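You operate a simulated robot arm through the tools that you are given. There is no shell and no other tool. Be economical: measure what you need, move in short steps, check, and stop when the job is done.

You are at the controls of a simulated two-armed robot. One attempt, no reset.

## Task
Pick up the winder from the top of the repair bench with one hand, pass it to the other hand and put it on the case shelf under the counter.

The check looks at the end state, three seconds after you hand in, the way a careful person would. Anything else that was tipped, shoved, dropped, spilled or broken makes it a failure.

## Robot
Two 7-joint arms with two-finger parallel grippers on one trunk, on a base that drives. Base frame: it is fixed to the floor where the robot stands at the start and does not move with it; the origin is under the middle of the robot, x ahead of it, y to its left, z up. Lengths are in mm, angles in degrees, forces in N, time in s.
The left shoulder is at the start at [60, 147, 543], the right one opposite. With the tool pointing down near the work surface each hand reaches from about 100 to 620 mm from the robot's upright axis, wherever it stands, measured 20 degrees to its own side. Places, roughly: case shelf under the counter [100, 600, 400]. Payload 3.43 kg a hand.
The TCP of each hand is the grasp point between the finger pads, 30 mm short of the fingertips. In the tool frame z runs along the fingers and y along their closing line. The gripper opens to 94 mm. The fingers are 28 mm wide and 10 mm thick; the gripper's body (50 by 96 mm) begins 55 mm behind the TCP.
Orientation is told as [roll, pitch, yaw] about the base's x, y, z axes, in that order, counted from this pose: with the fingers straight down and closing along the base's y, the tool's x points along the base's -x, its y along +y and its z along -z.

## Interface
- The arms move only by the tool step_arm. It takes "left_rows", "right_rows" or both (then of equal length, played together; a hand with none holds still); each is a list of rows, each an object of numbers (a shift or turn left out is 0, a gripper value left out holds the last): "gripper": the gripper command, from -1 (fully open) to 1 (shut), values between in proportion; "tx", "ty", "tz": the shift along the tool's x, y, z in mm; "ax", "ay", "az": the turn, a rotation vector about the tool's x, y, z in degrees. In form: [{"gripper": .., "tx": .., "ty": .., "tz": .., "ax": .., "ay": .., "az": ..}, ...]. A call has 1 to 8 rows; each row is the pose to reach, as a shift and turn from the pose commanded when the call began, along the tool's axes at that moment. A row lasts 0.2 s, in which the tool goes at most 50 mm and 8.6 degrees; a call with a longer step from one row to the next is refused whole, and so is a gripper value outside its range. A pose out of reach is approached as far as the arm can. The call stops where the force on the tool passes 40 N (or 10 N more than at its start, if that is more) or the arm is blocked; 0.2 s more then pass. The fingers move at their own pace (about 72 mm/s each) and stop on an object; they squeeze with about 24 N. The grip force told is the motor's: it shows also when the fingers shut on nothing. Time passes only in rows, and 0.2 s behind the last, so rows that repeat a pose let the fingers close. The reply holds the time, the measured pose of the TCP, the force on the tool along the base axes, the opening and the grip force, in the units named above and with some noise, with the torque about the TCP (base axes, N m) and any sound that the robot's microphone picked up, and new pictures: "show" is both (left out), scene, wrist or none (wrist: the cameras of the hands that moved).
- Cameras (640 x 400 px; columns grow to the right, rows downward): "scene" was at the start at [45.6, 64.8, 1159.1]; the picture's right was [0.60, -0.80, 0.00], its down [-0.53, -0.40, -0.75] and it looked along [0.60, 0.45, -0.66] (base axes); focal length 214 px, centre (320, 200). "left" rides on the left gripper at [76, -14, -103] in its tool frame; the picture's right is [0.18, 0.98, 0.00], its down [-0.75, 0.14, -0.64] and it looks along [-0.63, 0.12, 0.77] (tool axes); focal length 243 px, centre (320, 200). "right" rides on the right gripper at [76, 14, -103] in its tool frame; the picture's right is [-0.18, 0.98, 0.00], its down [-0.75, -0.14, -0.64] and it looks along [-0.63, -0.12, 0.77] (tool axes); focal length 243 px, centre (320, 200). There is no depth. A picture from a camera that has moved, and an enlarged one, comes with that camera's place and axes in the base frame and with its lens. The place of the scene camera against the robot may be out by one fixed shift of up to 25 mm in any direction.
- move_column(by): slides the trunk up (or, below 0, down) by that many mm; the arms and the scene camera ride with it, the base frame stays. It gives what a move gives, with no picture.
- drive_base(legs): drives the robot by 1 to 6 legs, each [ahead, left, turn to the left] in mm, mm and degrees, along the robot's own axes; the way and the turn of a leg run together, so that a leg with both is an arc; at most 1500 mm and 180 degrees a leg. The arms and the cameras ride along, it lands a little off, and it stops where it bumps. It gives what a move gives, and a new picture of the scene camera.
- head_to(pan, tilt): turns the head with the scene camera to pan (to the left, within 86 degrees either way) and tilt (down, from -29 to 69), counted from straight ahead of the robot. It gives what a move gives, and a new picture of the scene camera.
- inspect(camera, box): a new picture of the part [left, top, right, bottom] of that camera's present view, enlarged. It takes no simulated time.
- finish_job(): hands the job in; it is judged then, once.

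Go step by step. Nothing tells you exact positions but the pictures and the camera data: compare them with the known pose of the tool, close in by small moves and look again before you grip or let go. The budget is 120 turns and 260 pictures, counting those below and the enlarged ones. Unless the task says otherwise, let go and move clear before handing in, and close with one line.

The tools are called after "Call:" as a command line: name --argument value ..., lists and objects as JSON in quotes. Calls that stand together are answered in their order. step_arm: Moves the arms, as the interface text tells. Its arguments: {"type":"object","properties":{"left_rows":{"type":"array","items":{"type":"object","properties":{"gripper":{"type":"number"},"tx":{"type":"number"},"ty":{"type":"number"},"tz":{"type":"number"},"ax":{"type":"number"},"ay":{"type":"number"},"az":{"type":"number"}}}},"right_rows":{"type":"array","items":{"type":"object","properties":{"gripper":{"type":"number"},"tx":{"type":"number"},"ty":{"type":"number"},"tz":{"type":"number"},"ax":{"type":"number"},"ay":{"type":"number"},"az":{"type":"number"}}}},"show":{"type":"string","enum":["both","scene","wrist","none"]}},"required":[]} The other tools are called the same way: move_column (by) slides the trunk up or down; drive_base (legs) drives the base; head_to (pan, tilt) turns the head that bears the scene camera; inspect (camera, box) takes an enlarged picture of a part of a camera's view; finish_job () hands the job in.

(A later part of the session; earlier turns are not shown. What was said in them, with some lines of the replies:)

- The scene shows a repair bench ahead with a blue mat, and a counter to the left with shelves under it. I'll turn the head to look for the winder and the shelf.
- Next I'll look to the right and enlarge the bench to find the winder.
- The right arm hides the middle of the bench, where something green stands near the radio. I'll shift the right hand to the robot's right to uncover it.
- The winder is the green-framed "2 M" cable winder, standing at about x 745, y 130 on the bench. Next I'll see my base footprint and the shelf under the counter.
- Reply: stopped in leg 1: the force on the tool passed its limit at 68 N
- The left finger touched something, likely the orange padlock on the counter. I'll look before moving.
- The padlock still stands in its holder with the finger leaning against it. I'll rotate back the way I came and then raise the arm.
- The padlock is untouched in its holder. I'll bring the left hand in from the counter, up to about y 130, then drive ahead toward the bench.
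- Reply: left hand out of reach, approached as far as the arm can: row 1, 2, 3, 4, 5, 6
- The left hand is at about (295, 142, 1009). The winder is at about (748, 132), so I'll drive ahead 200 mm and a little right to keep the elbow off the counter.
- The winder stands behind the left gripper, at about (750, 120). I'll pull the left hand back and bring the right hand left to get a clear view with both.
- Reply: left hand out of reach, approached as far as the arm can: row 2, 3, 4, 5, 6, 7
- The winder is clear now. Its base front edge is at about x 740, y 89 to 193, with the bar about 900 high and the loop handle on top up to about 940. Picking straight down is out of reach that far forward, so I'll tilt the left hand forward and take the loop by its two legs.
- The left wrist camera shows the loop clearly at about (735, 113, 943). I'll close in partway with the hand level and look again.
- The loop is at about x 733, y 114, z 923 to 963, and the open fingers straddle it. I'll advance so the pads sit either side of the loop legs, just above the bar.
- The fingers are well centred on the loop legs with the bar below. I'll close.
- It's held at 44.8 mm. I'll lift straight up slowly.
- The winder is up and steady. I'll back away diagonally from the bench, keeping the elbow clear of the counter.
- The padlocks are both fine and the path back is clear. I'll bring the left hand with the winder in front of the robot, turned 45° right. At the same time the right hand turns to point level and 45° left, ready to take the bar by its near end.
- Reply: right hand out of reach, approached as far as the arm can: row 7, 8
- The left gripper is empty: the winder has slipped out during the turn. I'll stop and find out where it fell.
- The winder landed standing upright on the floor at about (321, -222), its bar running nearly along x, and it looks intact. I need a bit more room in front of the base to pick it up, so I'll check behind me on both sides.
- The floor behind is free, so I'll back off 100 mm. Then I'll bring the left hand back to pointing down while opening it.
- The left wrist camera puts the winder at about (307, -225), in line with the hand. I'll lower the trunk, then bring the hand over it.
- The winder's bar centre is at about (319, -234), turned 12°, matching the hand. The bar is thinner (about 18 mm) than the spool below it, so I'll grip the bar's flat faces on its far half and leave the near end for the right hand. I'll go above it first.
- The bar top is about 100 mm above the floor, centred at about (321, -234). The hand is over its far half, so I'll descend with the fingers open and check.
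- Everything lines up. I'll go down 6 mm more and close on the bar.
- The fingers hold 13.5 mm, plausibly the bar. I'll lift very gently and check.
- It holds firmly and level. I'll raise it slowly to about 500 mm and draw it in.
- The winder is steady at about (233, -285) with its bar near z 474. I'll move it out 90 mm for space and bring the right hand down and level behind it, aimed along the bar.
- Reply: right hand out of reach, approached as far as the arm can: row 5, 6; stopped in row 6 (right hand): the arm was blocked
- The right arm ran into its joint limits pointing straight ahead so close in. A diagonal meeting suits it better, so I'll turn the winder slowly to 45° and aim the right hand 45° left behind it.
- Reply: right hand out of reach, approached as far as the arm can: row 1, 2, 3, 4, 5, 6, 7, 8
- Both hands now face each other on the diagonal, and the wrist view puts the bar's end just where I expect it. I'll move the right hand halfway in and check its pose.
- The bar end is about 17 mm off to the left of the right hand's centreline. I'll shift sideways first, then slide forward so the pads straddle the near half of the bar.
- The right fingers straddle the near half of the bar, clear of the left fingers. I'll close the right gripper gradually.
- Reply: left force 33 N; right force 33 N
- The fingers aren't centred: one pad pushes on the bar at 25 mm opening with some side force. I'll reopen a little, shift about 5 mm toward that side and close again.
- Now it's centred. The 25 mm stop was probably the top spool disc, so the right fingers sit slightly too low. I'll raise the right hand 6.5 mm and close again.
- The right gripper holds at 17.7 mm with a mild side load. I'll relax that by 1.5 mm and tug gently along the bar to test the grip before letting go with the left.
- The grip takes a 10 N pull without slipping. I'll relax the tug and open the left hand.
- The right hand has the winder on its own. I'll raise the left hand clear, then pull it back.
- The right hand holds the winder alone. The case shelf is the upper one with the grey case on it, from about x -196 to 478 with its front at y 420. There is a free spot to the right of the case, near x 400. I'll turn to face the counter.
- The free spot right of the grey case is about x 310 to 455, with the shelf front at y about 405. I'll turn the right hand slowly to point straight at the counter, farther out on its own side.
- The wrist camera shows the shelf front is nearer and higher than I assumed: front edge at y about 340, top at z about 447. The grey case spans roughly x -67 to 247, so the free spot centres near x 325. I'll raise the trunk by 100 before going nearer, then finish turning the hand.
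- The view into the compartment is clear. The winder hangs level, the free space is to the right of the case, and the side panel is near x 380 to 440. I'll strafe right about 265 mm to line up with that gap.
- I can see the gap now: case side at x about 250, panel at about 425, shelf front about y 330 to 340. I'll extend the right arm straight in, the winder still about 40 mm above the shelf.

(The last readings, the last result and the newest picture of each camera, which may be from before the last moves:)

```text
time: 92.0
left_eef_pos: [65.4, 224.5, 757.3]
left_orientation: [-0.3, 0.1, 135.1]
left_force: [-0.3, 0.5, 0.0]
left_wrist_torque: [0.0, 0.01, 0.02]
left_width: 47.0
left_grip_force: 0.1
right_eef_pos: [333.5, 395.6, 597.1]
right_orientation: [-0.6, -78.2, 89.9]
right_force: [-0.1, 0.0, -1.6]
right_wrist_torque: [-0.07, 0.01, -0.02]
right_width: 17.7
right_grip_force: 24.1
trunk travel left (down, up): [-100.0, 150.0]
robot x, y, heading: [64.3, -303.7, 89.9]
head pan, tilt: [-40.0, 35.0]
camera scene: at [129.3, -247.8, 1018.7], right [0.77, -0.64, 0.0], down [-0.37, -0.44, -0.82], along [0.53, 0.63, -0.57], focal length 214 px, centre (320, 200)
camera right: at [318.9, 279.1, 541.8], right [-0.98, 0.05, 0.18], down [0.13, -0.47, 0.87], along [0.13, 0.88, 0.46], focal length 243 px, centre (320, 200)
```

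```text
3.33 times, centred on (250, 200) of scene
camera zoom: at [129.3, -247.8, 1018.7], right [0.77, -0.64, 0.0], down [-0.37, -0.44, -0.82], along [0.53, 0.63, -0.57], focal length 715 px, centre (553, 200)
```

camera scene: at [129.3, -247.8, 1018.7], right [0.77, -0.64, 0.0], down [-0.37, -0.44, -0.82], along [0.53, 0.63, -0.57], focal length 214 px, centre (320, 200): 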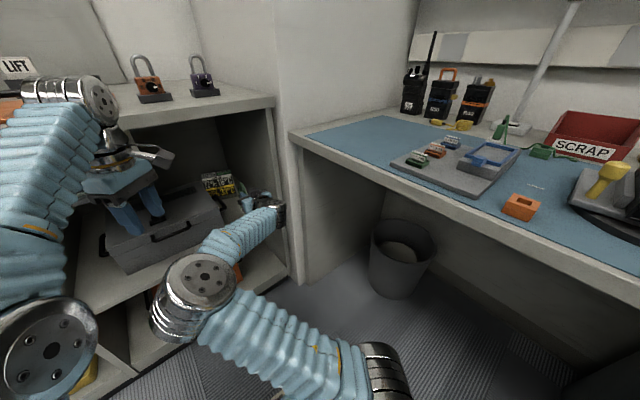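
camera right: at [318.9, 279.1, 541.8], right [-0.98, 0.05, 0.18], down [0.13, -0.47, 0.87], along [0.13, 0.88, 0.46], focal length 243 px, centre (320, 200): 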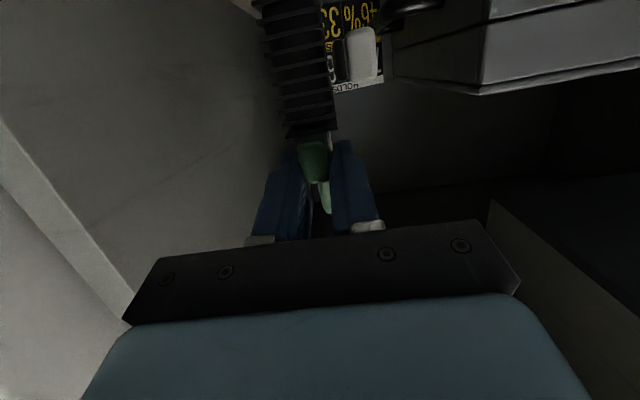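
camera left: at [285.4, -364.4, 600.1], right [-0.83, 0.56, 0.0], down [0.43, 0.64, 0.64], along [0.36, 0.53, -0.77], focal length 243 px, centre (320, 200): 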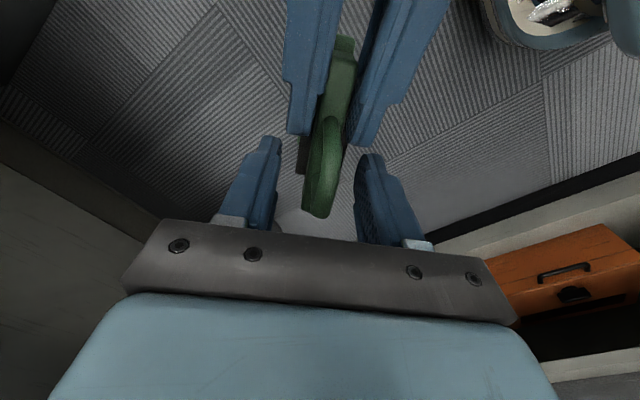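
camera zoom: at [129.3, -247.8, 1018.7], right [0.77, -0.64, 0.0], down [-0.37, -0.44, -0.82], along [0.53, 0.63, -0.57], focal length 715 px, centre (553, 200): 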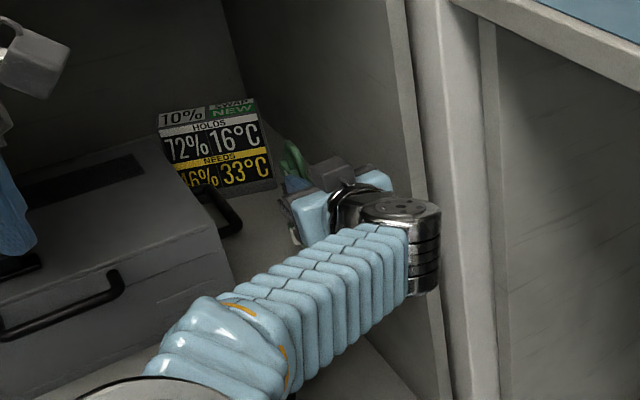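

The winder is over the free part of the shelf, clear of the case and the panel. I'll lower it 28 mm first.

Call:
step_arm --right_rows '[{"tx": 4, "tz": 0.8}, {"tx": 8, "tz": 1.7}, {"tx": 13, "tz": 2.7}, {"tx": 18, "tz": 3.7}, {"tx": 23, "tz": 4.8}, {"tx": 27.4, "tz": 5.8}, {"tx": 27.4, "tz": 5.8}]' --show "wrist"

Call:
head_to --pan -20 --tilt 30

```text
time: 93.5
left_eef_pos: [65.2, 224.4, 760.0]
left_orientation: [-0.3, 0.1, 135.2]
left_force: [0.4, -0.3, -0.3]
left_wrist_torque: [-0.01, -0.01, 0.03]
left_width: 46.8
left_grip_force: 0.0
right_eef_pos: [332.2, 395.7, 566.4]
right_orientation: [-0.6, -78.2, 89.8]
right_force: [-0.2, 0.3, -1.7]
right_wrist_torque: [-0.05, -0.06, 0.02]
right_width: 18.1
right_grip_force: 24.5
trunk travel left (down, up): [-100.0, 150.0]
robot x, y, heading: [61.7, -301.0, 90.2]
head pan, tilt: [-40.0, 35.0]
camera right: at [318.5, 279.4, 512.7], right [-0.98, 0.05, 0.18], down [0.13, -0.48, 0.87], along [0.13, 0.88, 0.46], focal length 243 px, centre (320, 200)
```

right: 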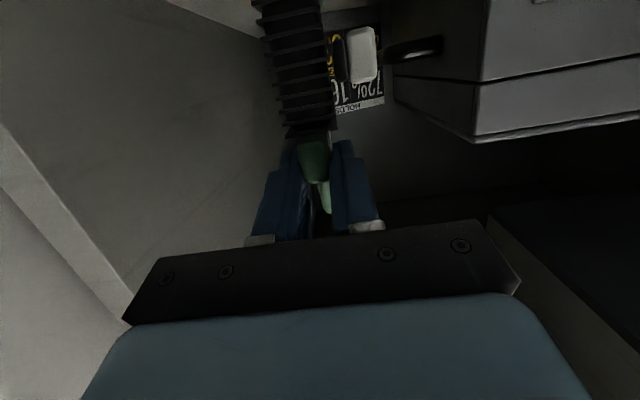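

```text
time: 94.4
left_eef_pos: [64.4, 225.5, 758.5]
left_orientation: [-0.2, 0.2, 135.2]
left_force: [-0.6, -0.1, 0.7]
left_wrist_torque: [0.01, -0.04, 0.01]
left_width: 46.9
left_grip_force: 0.1
right_eef_pos: [333.0, 395.6, 565.9]
right_orientation: [-0.7, -78.1, 90.1]
right_force: [0.4, 0.3, -1.7]
right_wrist_torque: [-0.07, 0.03, 0.01]
right_width: 17.9
right_grip_force: 23.4
trunk travel left (down, up): [-100.0, 150.0]
robot x, y, heading: [64.4, -298.7, 90.0]
head pan, tilt: [-20.0, 30.0]
camera scene: at [103.7, -230.2, 1026.4], right [0.94, -0.34, 0.0], down [-0.17, -0.47, -0.87], along [0.3, 0.81, -0.5], focal length 214 px, centre (320, 200)
```

scene: 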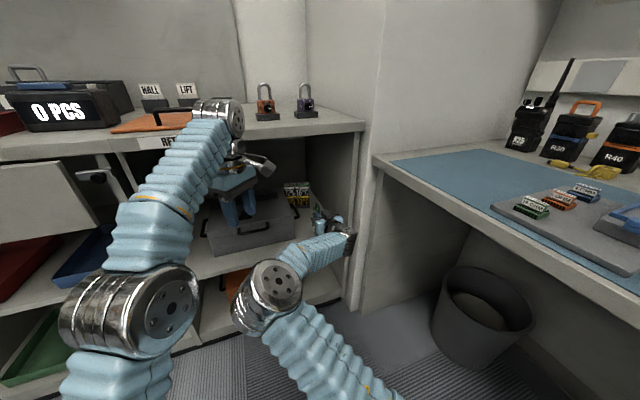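

No contact yet. I'll keep lowering in small steps until the shelf takes the weight.

Call:
step_arm --right_rows '[{"tx": 1.5, "tz": 0.3}, {"tx": 2.9, "tz": 0.6}, {"tx": 4.4, "tz": 0.9}, {"tx": 5.9, "tz": 1.2}, {"tx": 7.3, "tz": 1.6}, {"tx": 7.3, "tz": 1.6}]' --show "none"

Call:
inspect --camera "scene" --box '[270, 170, 380, 280]'

```text
time: 95.8
left_eef_pos: [67.3, 224.6, 758.6]
left_orientation: [-0.3, 0.1, 135.1]
left_force: [0.0, -0.1, -0.4]
left_wrist_torque: [0.0, -0.03, -0.05]
left_width: 46.9
left_grip_force: 0.1
right_eef_pos: [333.4, 395.8, 559.5]
right_orientation: [-0.7, -78.0, 90.0]
right_force: [0.0, 0.0, -0.9]
right_wrist_torque: [-0.06, -0.01, 0.02]
right_width: 17.9
right_grip_force: 24.3
trunk travel left (down, up): [-100.0, 150.0]
robot x, y, heading: [66.4, -299.2, 90.1]
head pan, tilt: [-20.0, 30.0]
```

```text
3.64 times, centred on (325, 225) of scene
camera zoom: at [103.6, -230.2, 1026.4], right [0.94, -0.34, 0.0], down [-0.17, -0.47, -0.87], along [0.3, 0.81, -0.5], focal length 780 px, centre (302, 109)
```

zoom: 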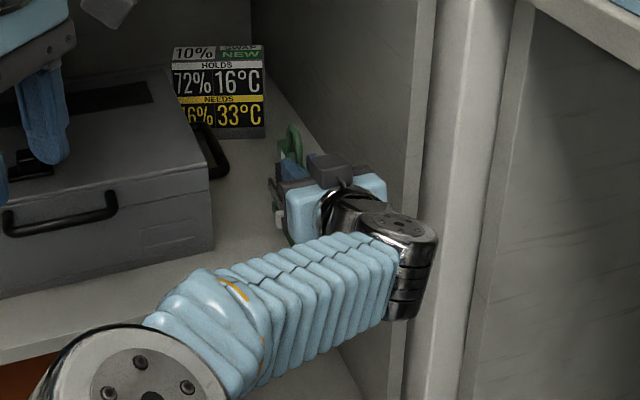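

Call:
step_arm --right_rows '[{"tx": 1.5, "tz": 0.3}, {"tx": 2.9, "tz": 0.6}, {"tx": 4.4, "tz": 0.9}, {"tx": 5.9, "tz": 1.2}, {"tx": 7.3, "tz": 1.6}, {"tx": 8.8, "tz": 1.9}, {"tx": 8.8, "tz": 1.9}]' --show "none"

Call:
step_arm --right_rows '[{"tx": 1.5, "tz": 0.3}, {"tx": 2.9, "tz": 0.6}, {"tx": 4.4, "tz": 0.9}, {"tx": 4.4, "tz": 0.9}]' --show "wrist"

```text
time: 97.4
left_eef_pos: [65.7, 223.6, 759.7]
left_orientation: [-0.4, 0.1, 135.1]
left_force: [-0.5, -0.6, 0.9]
left_wrist_torque: [0.0, 0.01, 0.05]
left_width: 46.9
left_grip_force: 0.0
right_eef_pos: [333.9, 395.1, 552.6]
right_orientation: [-0.7, -78.4, 90.1]
right_force: [1.7, 0.7, 17.7]
right_wrist_torque: [0.04, -0.03, 0.04]
right_width: 18.3
right_grip_force: 24.5
trunk travel left (down, up): [-100.0, 150.0]
robot x, y, heading: [65.3, -300.8, 89.9]
head pan, tilt: [-20.0, 30.0]
```

```text
time: 98.4
left_eef_pos: [66.0, 224.3, 760.2]
left_orientation: [-0.4, -0.1, 135.1]
left_force: [0.0, 0.3, -0.5]
left_wrist_torque: [-0.01, 0.02, 0.03]
left_width: 47.1
left_grip_force: 0.1
right_eef_pos: [333.6, 395.6, 548.5]
right_orientation: [-0.6, -78.4, 90.0]
right_force: [5.6, 0.7, 22.3]
right_wrist_torque: [0.06, -0.12, -0.07]
right_width: 17.9
right_grip_force: 23.9
trunk travel left (down, up): [-100.0, 150.0]
robot x, y, heading: [62.5, -298.6, 89.9]
head pan, tilt: [-20.0, 30.0]
camera right: at [318.0, 279.6, 493.1], right [-0.98, 0.05, 0.18], down [0.13, -0.48, 0.87], along [0.13, 0.88, 0.46], focal length 243 px, centre (320, 200)
```

right: 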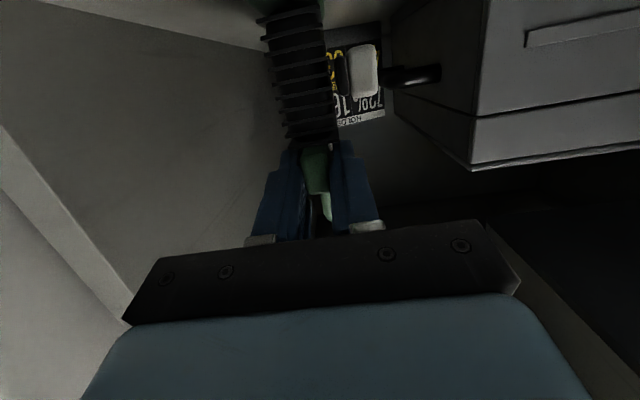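

The winder sat down at TCP z 553, which matches a shelf at about 450, and now bears 20 N. I'll ease off 2 mm and open the fingers gently.

Call:
step_arm --right_rows '[{"tx": -1, "tz": -0.2}, {"tx": -2, "tz": -0.4}, {"tx": -2, "tz": -0.4}]' --show "none"

Call:
step_arm --right_rows '[{"gripper": 0.55}, {"gripper": 0.4}, {"gripper": 0.25}, {"gripper": 0.1}, {"gripper": 0.1}]' --show "both"

Call:
inspect --camera "right" --box '[200, 0, 460, 260]'

```text
time: 99.2
left_eef_pos: [65.1, 225.5, 758.5]
left_orientation: [-0.2, 0.0, 135.1]
left_force: [0.2, -0.7, -0.7]
left_wrist_torque: [-0.01, 0.0, -0.02]
left_width: 46.7
left_grip_force: 0.1
right_eef_pos: [331.7, 395.1, 546.9]
right_orientation: [-0.7, -78.1, 90.0]
right_force: [0.6, -0.6, 9.8]
right_wrist_torque: [0.62, 0.09, 0.02]
right_width: 17.6
right_grip_force: 24.3
trunk travel left (down, up): [-100.0, 150.0]
robot x, y, heading: [63.1, -300.5, 89.8]
head pan, tilt: [-20.0, 30.0]
```

```text
time: 100.4
left_eef_pos: [64.4, 225.0, 758.4]
left_orientation: [-0.3, 0.1, 135.1]
left_force: [0.0, -0.5, 0.6]
left_wrist_torque: [0.02, -0.02, 0.02]
left_width: 47.1
left_grip_force: 0.1
right_eef_pos: [333.4, 395.8, 548.5]
right_orientation: [-0.8, -78.1, 90.0]
right_force: [0.6, -1.7, 2.8]
right_wrist_torque: [0.01, 0.1, 0.01]
right_width: 42.2
right_grip_force: 0.2
trunk travel left (down, up): [-100.0, 150.0]
robot x, y, heading: [63.7, -298.3, 90.2]
head pan, tilt: [-20.0, 30.0]
camera scene: at [103.5, -230.6, 1026.4], right [0.94, -0.34, 0.0], down [-0.17, -0.47, -0.87], along [0.3, 0.81, -0.5], focal length 214 px, centre (320, 200)
camera right: at [318.7, 279.8, 493.6], right [-0.98, 0.05, 0.18], down [0.13, -0.47, 0.87], along [0.13, 0.88, 0.46], focal length 243 px, centre (320, 200)
```

scene: 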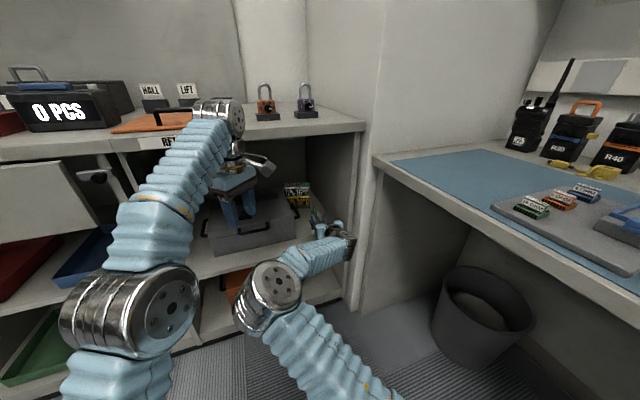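
right: 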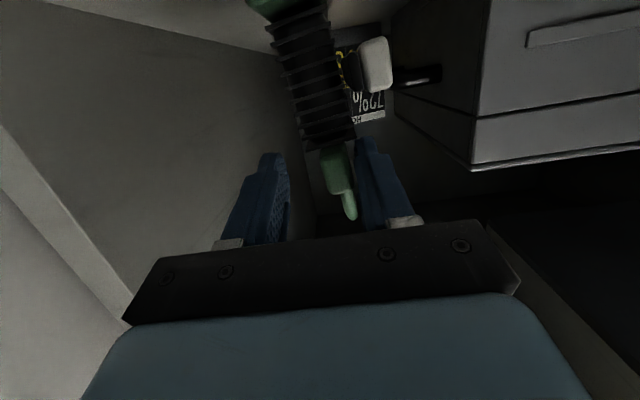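

```text
1.54 times, centred on (330, 130) of right
camera zoom: at [318.7, 279.8, 493.6], right [-0.98, 0.05, 0.18], down [0.13, -0.47, 0.87], along [0.13, 0.88, 0.46], focal length 373 px, centre (305, 308)
```

zoom: 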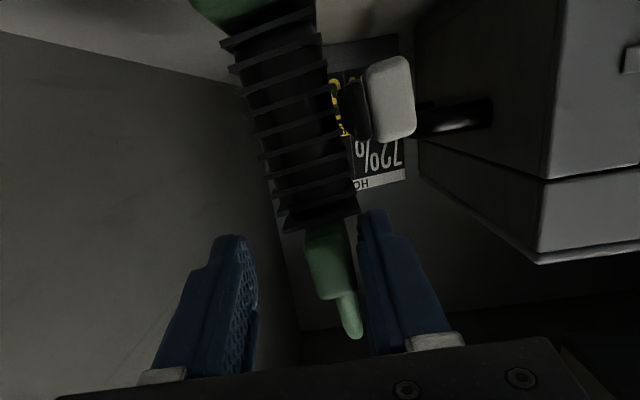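

On release the winder leans about 9° against the left-hand finger, with the finger still pressing on it a little. I'll raise the hand 4 mm to unload it and look.

Call:
step_arm --right_rows '[{"tx": -1, "tz": -0.2}, {"tx": -2, "tz": -0.4}, {"tx": -3, "tz": -0.6}, {"tx": -4, "tz": -0.8}, {"tx": -4, "tz": -0.8}]' --show "none"

Call:
inspect --camera "right" --box '[200, 0, 460, 260]'

Call:
inspect --camera "scene" --box '[280, 180, 370, 270]'

```text
time: 101.6
left_eef_pos: [65.1, 223.6, 758.1]
left_orientation: [-0.3, 0.1, 135.2]
left_force: [-0.3, -0.4, 0.3]
left_wrist_torque: [-0.01, -0.02, 0.03]
left_width: 47.0
left_grip_force: 0.0
right_eef_pos: [331.9, 395.2, 552.4]
right_orientation: [-0.8, -78.0, 89.9]
right_force: [0.8, -0.1, 0.0]
right_wrist_torque: [-0.01, -0.03, 0.03]
right_width: 42.2
right_grip_force: 0.0
trunk travel left (down, up): [-100.0, 150.0]
robot x, y, heading: [62.4, -296.0, 90.2]
head pan, tilt: [-20.0, 30.0]
```

```text
1.54 times, centred on (330, 130) of right
camera zoom: at [318.4, 279.8, 497.8], right [-0.98, 0.05, 0.18], down [0.13, -0.48, 0.87], along [0.13, 0.88, 0.46], focal length 373 px, centre (305, 308)
```

zoom: 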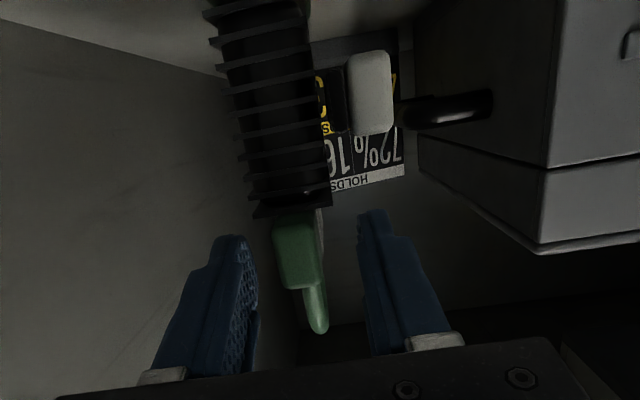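

```text
4.44 times, centred on (325, 225) of scene
camera zoom: at [103.6, -230.3, 1026.4], right [0.94, -0.34, 0.0], down [-0.17, -0.47, -0.87], along [0.3, 0.81, -0.5], focal length 953 px, centre (298, 89)
```

zoom: 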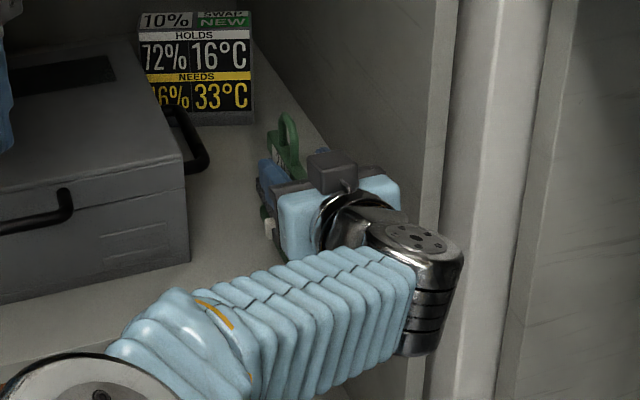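

It righted itself and stands free between the fingers. I'll open a bit more, centre the hand and back straight out.

Call:
step_arm --right_rows '[{"tx": -2, "tz": -0.4, "ty": -1, "gripper": -0.1}, {"tx": -3, "tz": -0.6, "ty": -2, "gripper": -0.2}, {"tx": -3, "tz": -0.6, "ty": -2, "gripper": -0.2}, {"tx": -1, "tz": -10, "ty": -2}, {"tx": 2, "tz": -25, "ty": -2}, {"tx": 6, "tz": -43, "ty": -2}, {"tx": 10, "tz": -63, "ty": -2}, {"tx": 15, "tz": -85, "ty": -2}]' --show "wrist"

Call:
inspect --camera "scene" --box '[280, 180, 370, 270]'

```text
time: 103.4
left_eef_pos: [64.4, 223.8, 757.5]
left_orientation: [-0.3, 0.1, 135.1]
left_force: [-0.4, 0.0, 0.2]
left_wrist_torque: [-0.02, -0.02, 0.02]
left_width: 46.9
left_grip_force: 0.2
right_eef_pos: [333.2, 310.9, 555.7]
right_orientation: [-0.6, -77.9, 89.9]
right_force: [-0.6, 0.6, 0.2]
right_wrist_torque: [0.0, -0.03, -0.01]
right_width: 56.2
right_grip_force: 0.1
trunk travel left (down, up): [-100.0, 150.0]
robot x, y, heading: [62.6, -295.9, 90.0]
head pan, tilt: [-20.0, 30.0]
camera right: at [318.8, 194.7, 500.8], right [-0.98, 0.05, 0.18], down [0.13, -0.48, 0.87], along [0.13, 0.88, 0.46], focal length 243 px, centre (320, 200)
```

right: 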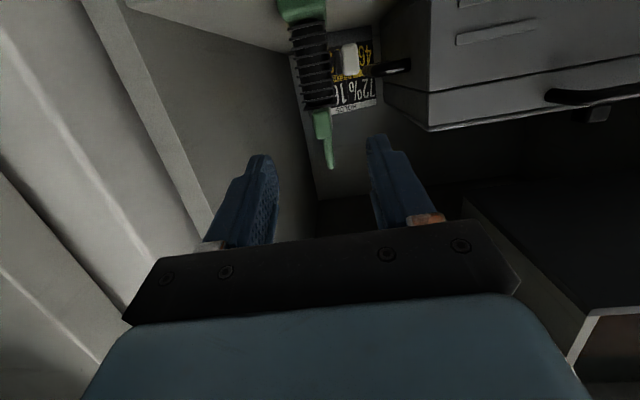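

```text
4.44 times, centred on (325, 225) of scene
camera zoom: at [103.6, -230.2, 1026.4], right [0.94, -0.34, 0.0], down [-0.17, -0.47, -0.87], along [0.3, 0.81, -0.5], focal length 953 px, centre (298, 89)
```

zoom: 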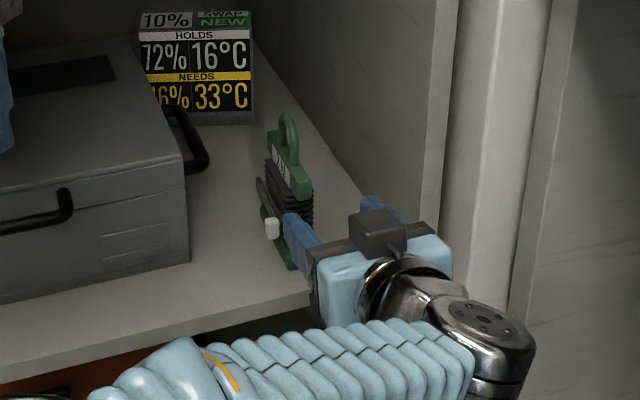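

The winder stands on the shelf and the hand is clear of it. I'll drive straight back and check how it sits.

Call:
drive_base --legs '[[-200, 0, 0]]'

Call:
inspect --camera "scene" --box '[260, 130, 370, 230]'

Call:
inspect --camera "right" --box '[220, 60, 440, 260]'

```text
time: 105.0
left_eef_pos: [65.8, 23.8, 758.4]
left_orientation: [-0.2, 0.1, 134.9]
left_force: [0.2, 0.4, -0.4]
left_wrist_torque: [-0.01, -0.01, 0.01]
left_width: 47.1
left_grip_force: 0.0
right_eef_pos: [332.9, 109.8, 555.2]
right_orientation: [-0.7, -78.1, 89.9]
right_force: [-0.2, 0.6, 0.1]
right_wrist_torque: [-0.02, 0.0, -0.02]
right_width: 56.4
right_grip_force: 0.1
trunk travel left (down, up): [-100.0, 150.0]
robot x, y, heading: [64.6, -499.0, 90.1]
head pan, tilt: [-20.0, 30.0]
camera scene: at [103.7, -431.9, 1026.4], right [0.94, -0.34, 0.0], down [-0.17, -0.47, -0.87], along [0.3, 0.81, -0.5], focal length 214 px, centre (320, 200)
```

scene: 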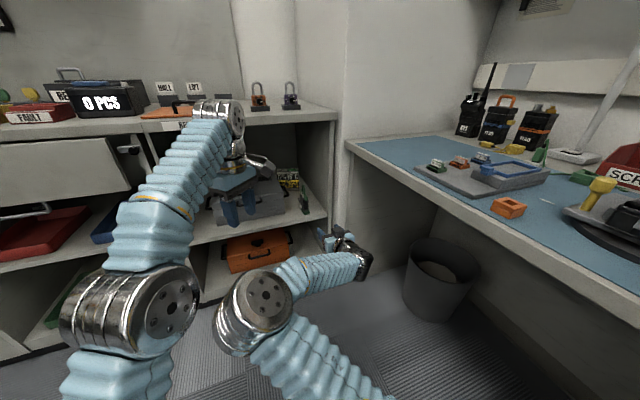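

```text
4.00 times, centred on (315, 180) of scene
camera zoom: at [103.7, -431.9, 1026.4], right [0.94, -0.34, 0.0], down [-0.17, -0.47, -0.87], along [0.3, 0.81, -0.5], focal length 858 px, centre (340, 280)
```

zoom: 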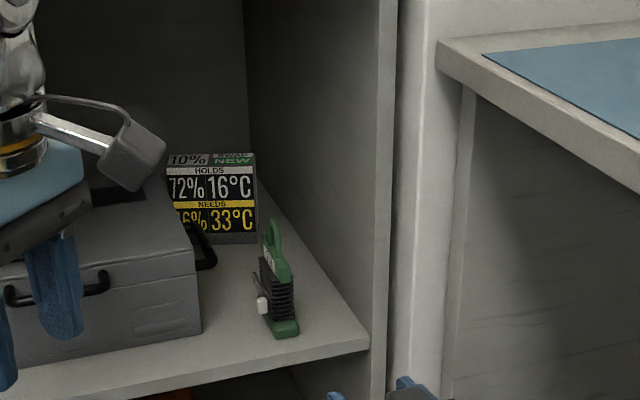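

```text
2.00 times, centred on (330, 160) of right
camera zoom: at [319.4, -6.8, 500.8], right [-0.98, 0.05, 0.18], down [0.13, -0.48, 0.87], along [0.13, 0.88, 0.46], focal length 485 px, centre (300, 280)
```

zoom: 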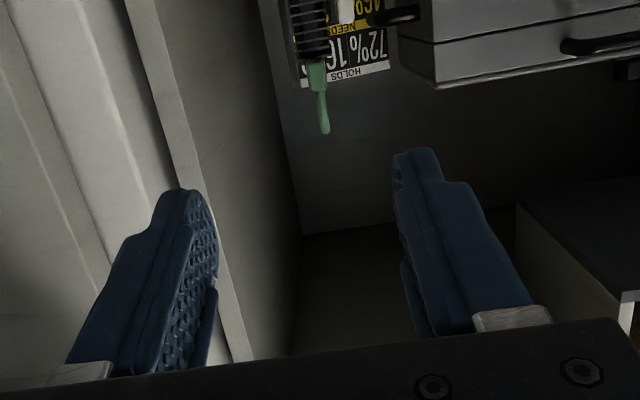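

The winder stands upright on the case shelf, fully on the board beside the grey case. Both padlocks and everything else I can see look undisturbed, and both hands are clear, so I'm handing in.

Call:
finish_job

```text
The job is handed in.
```

The winder is upright on the case shelf, beside the grey case. The left hand picked it up and passed it to the right, but I dropped it once on the way: it landed standing on the floor, looked intact, and I picked it up from there. Early on, the left finger also bumped the orange padlock, which stayed in its holder.
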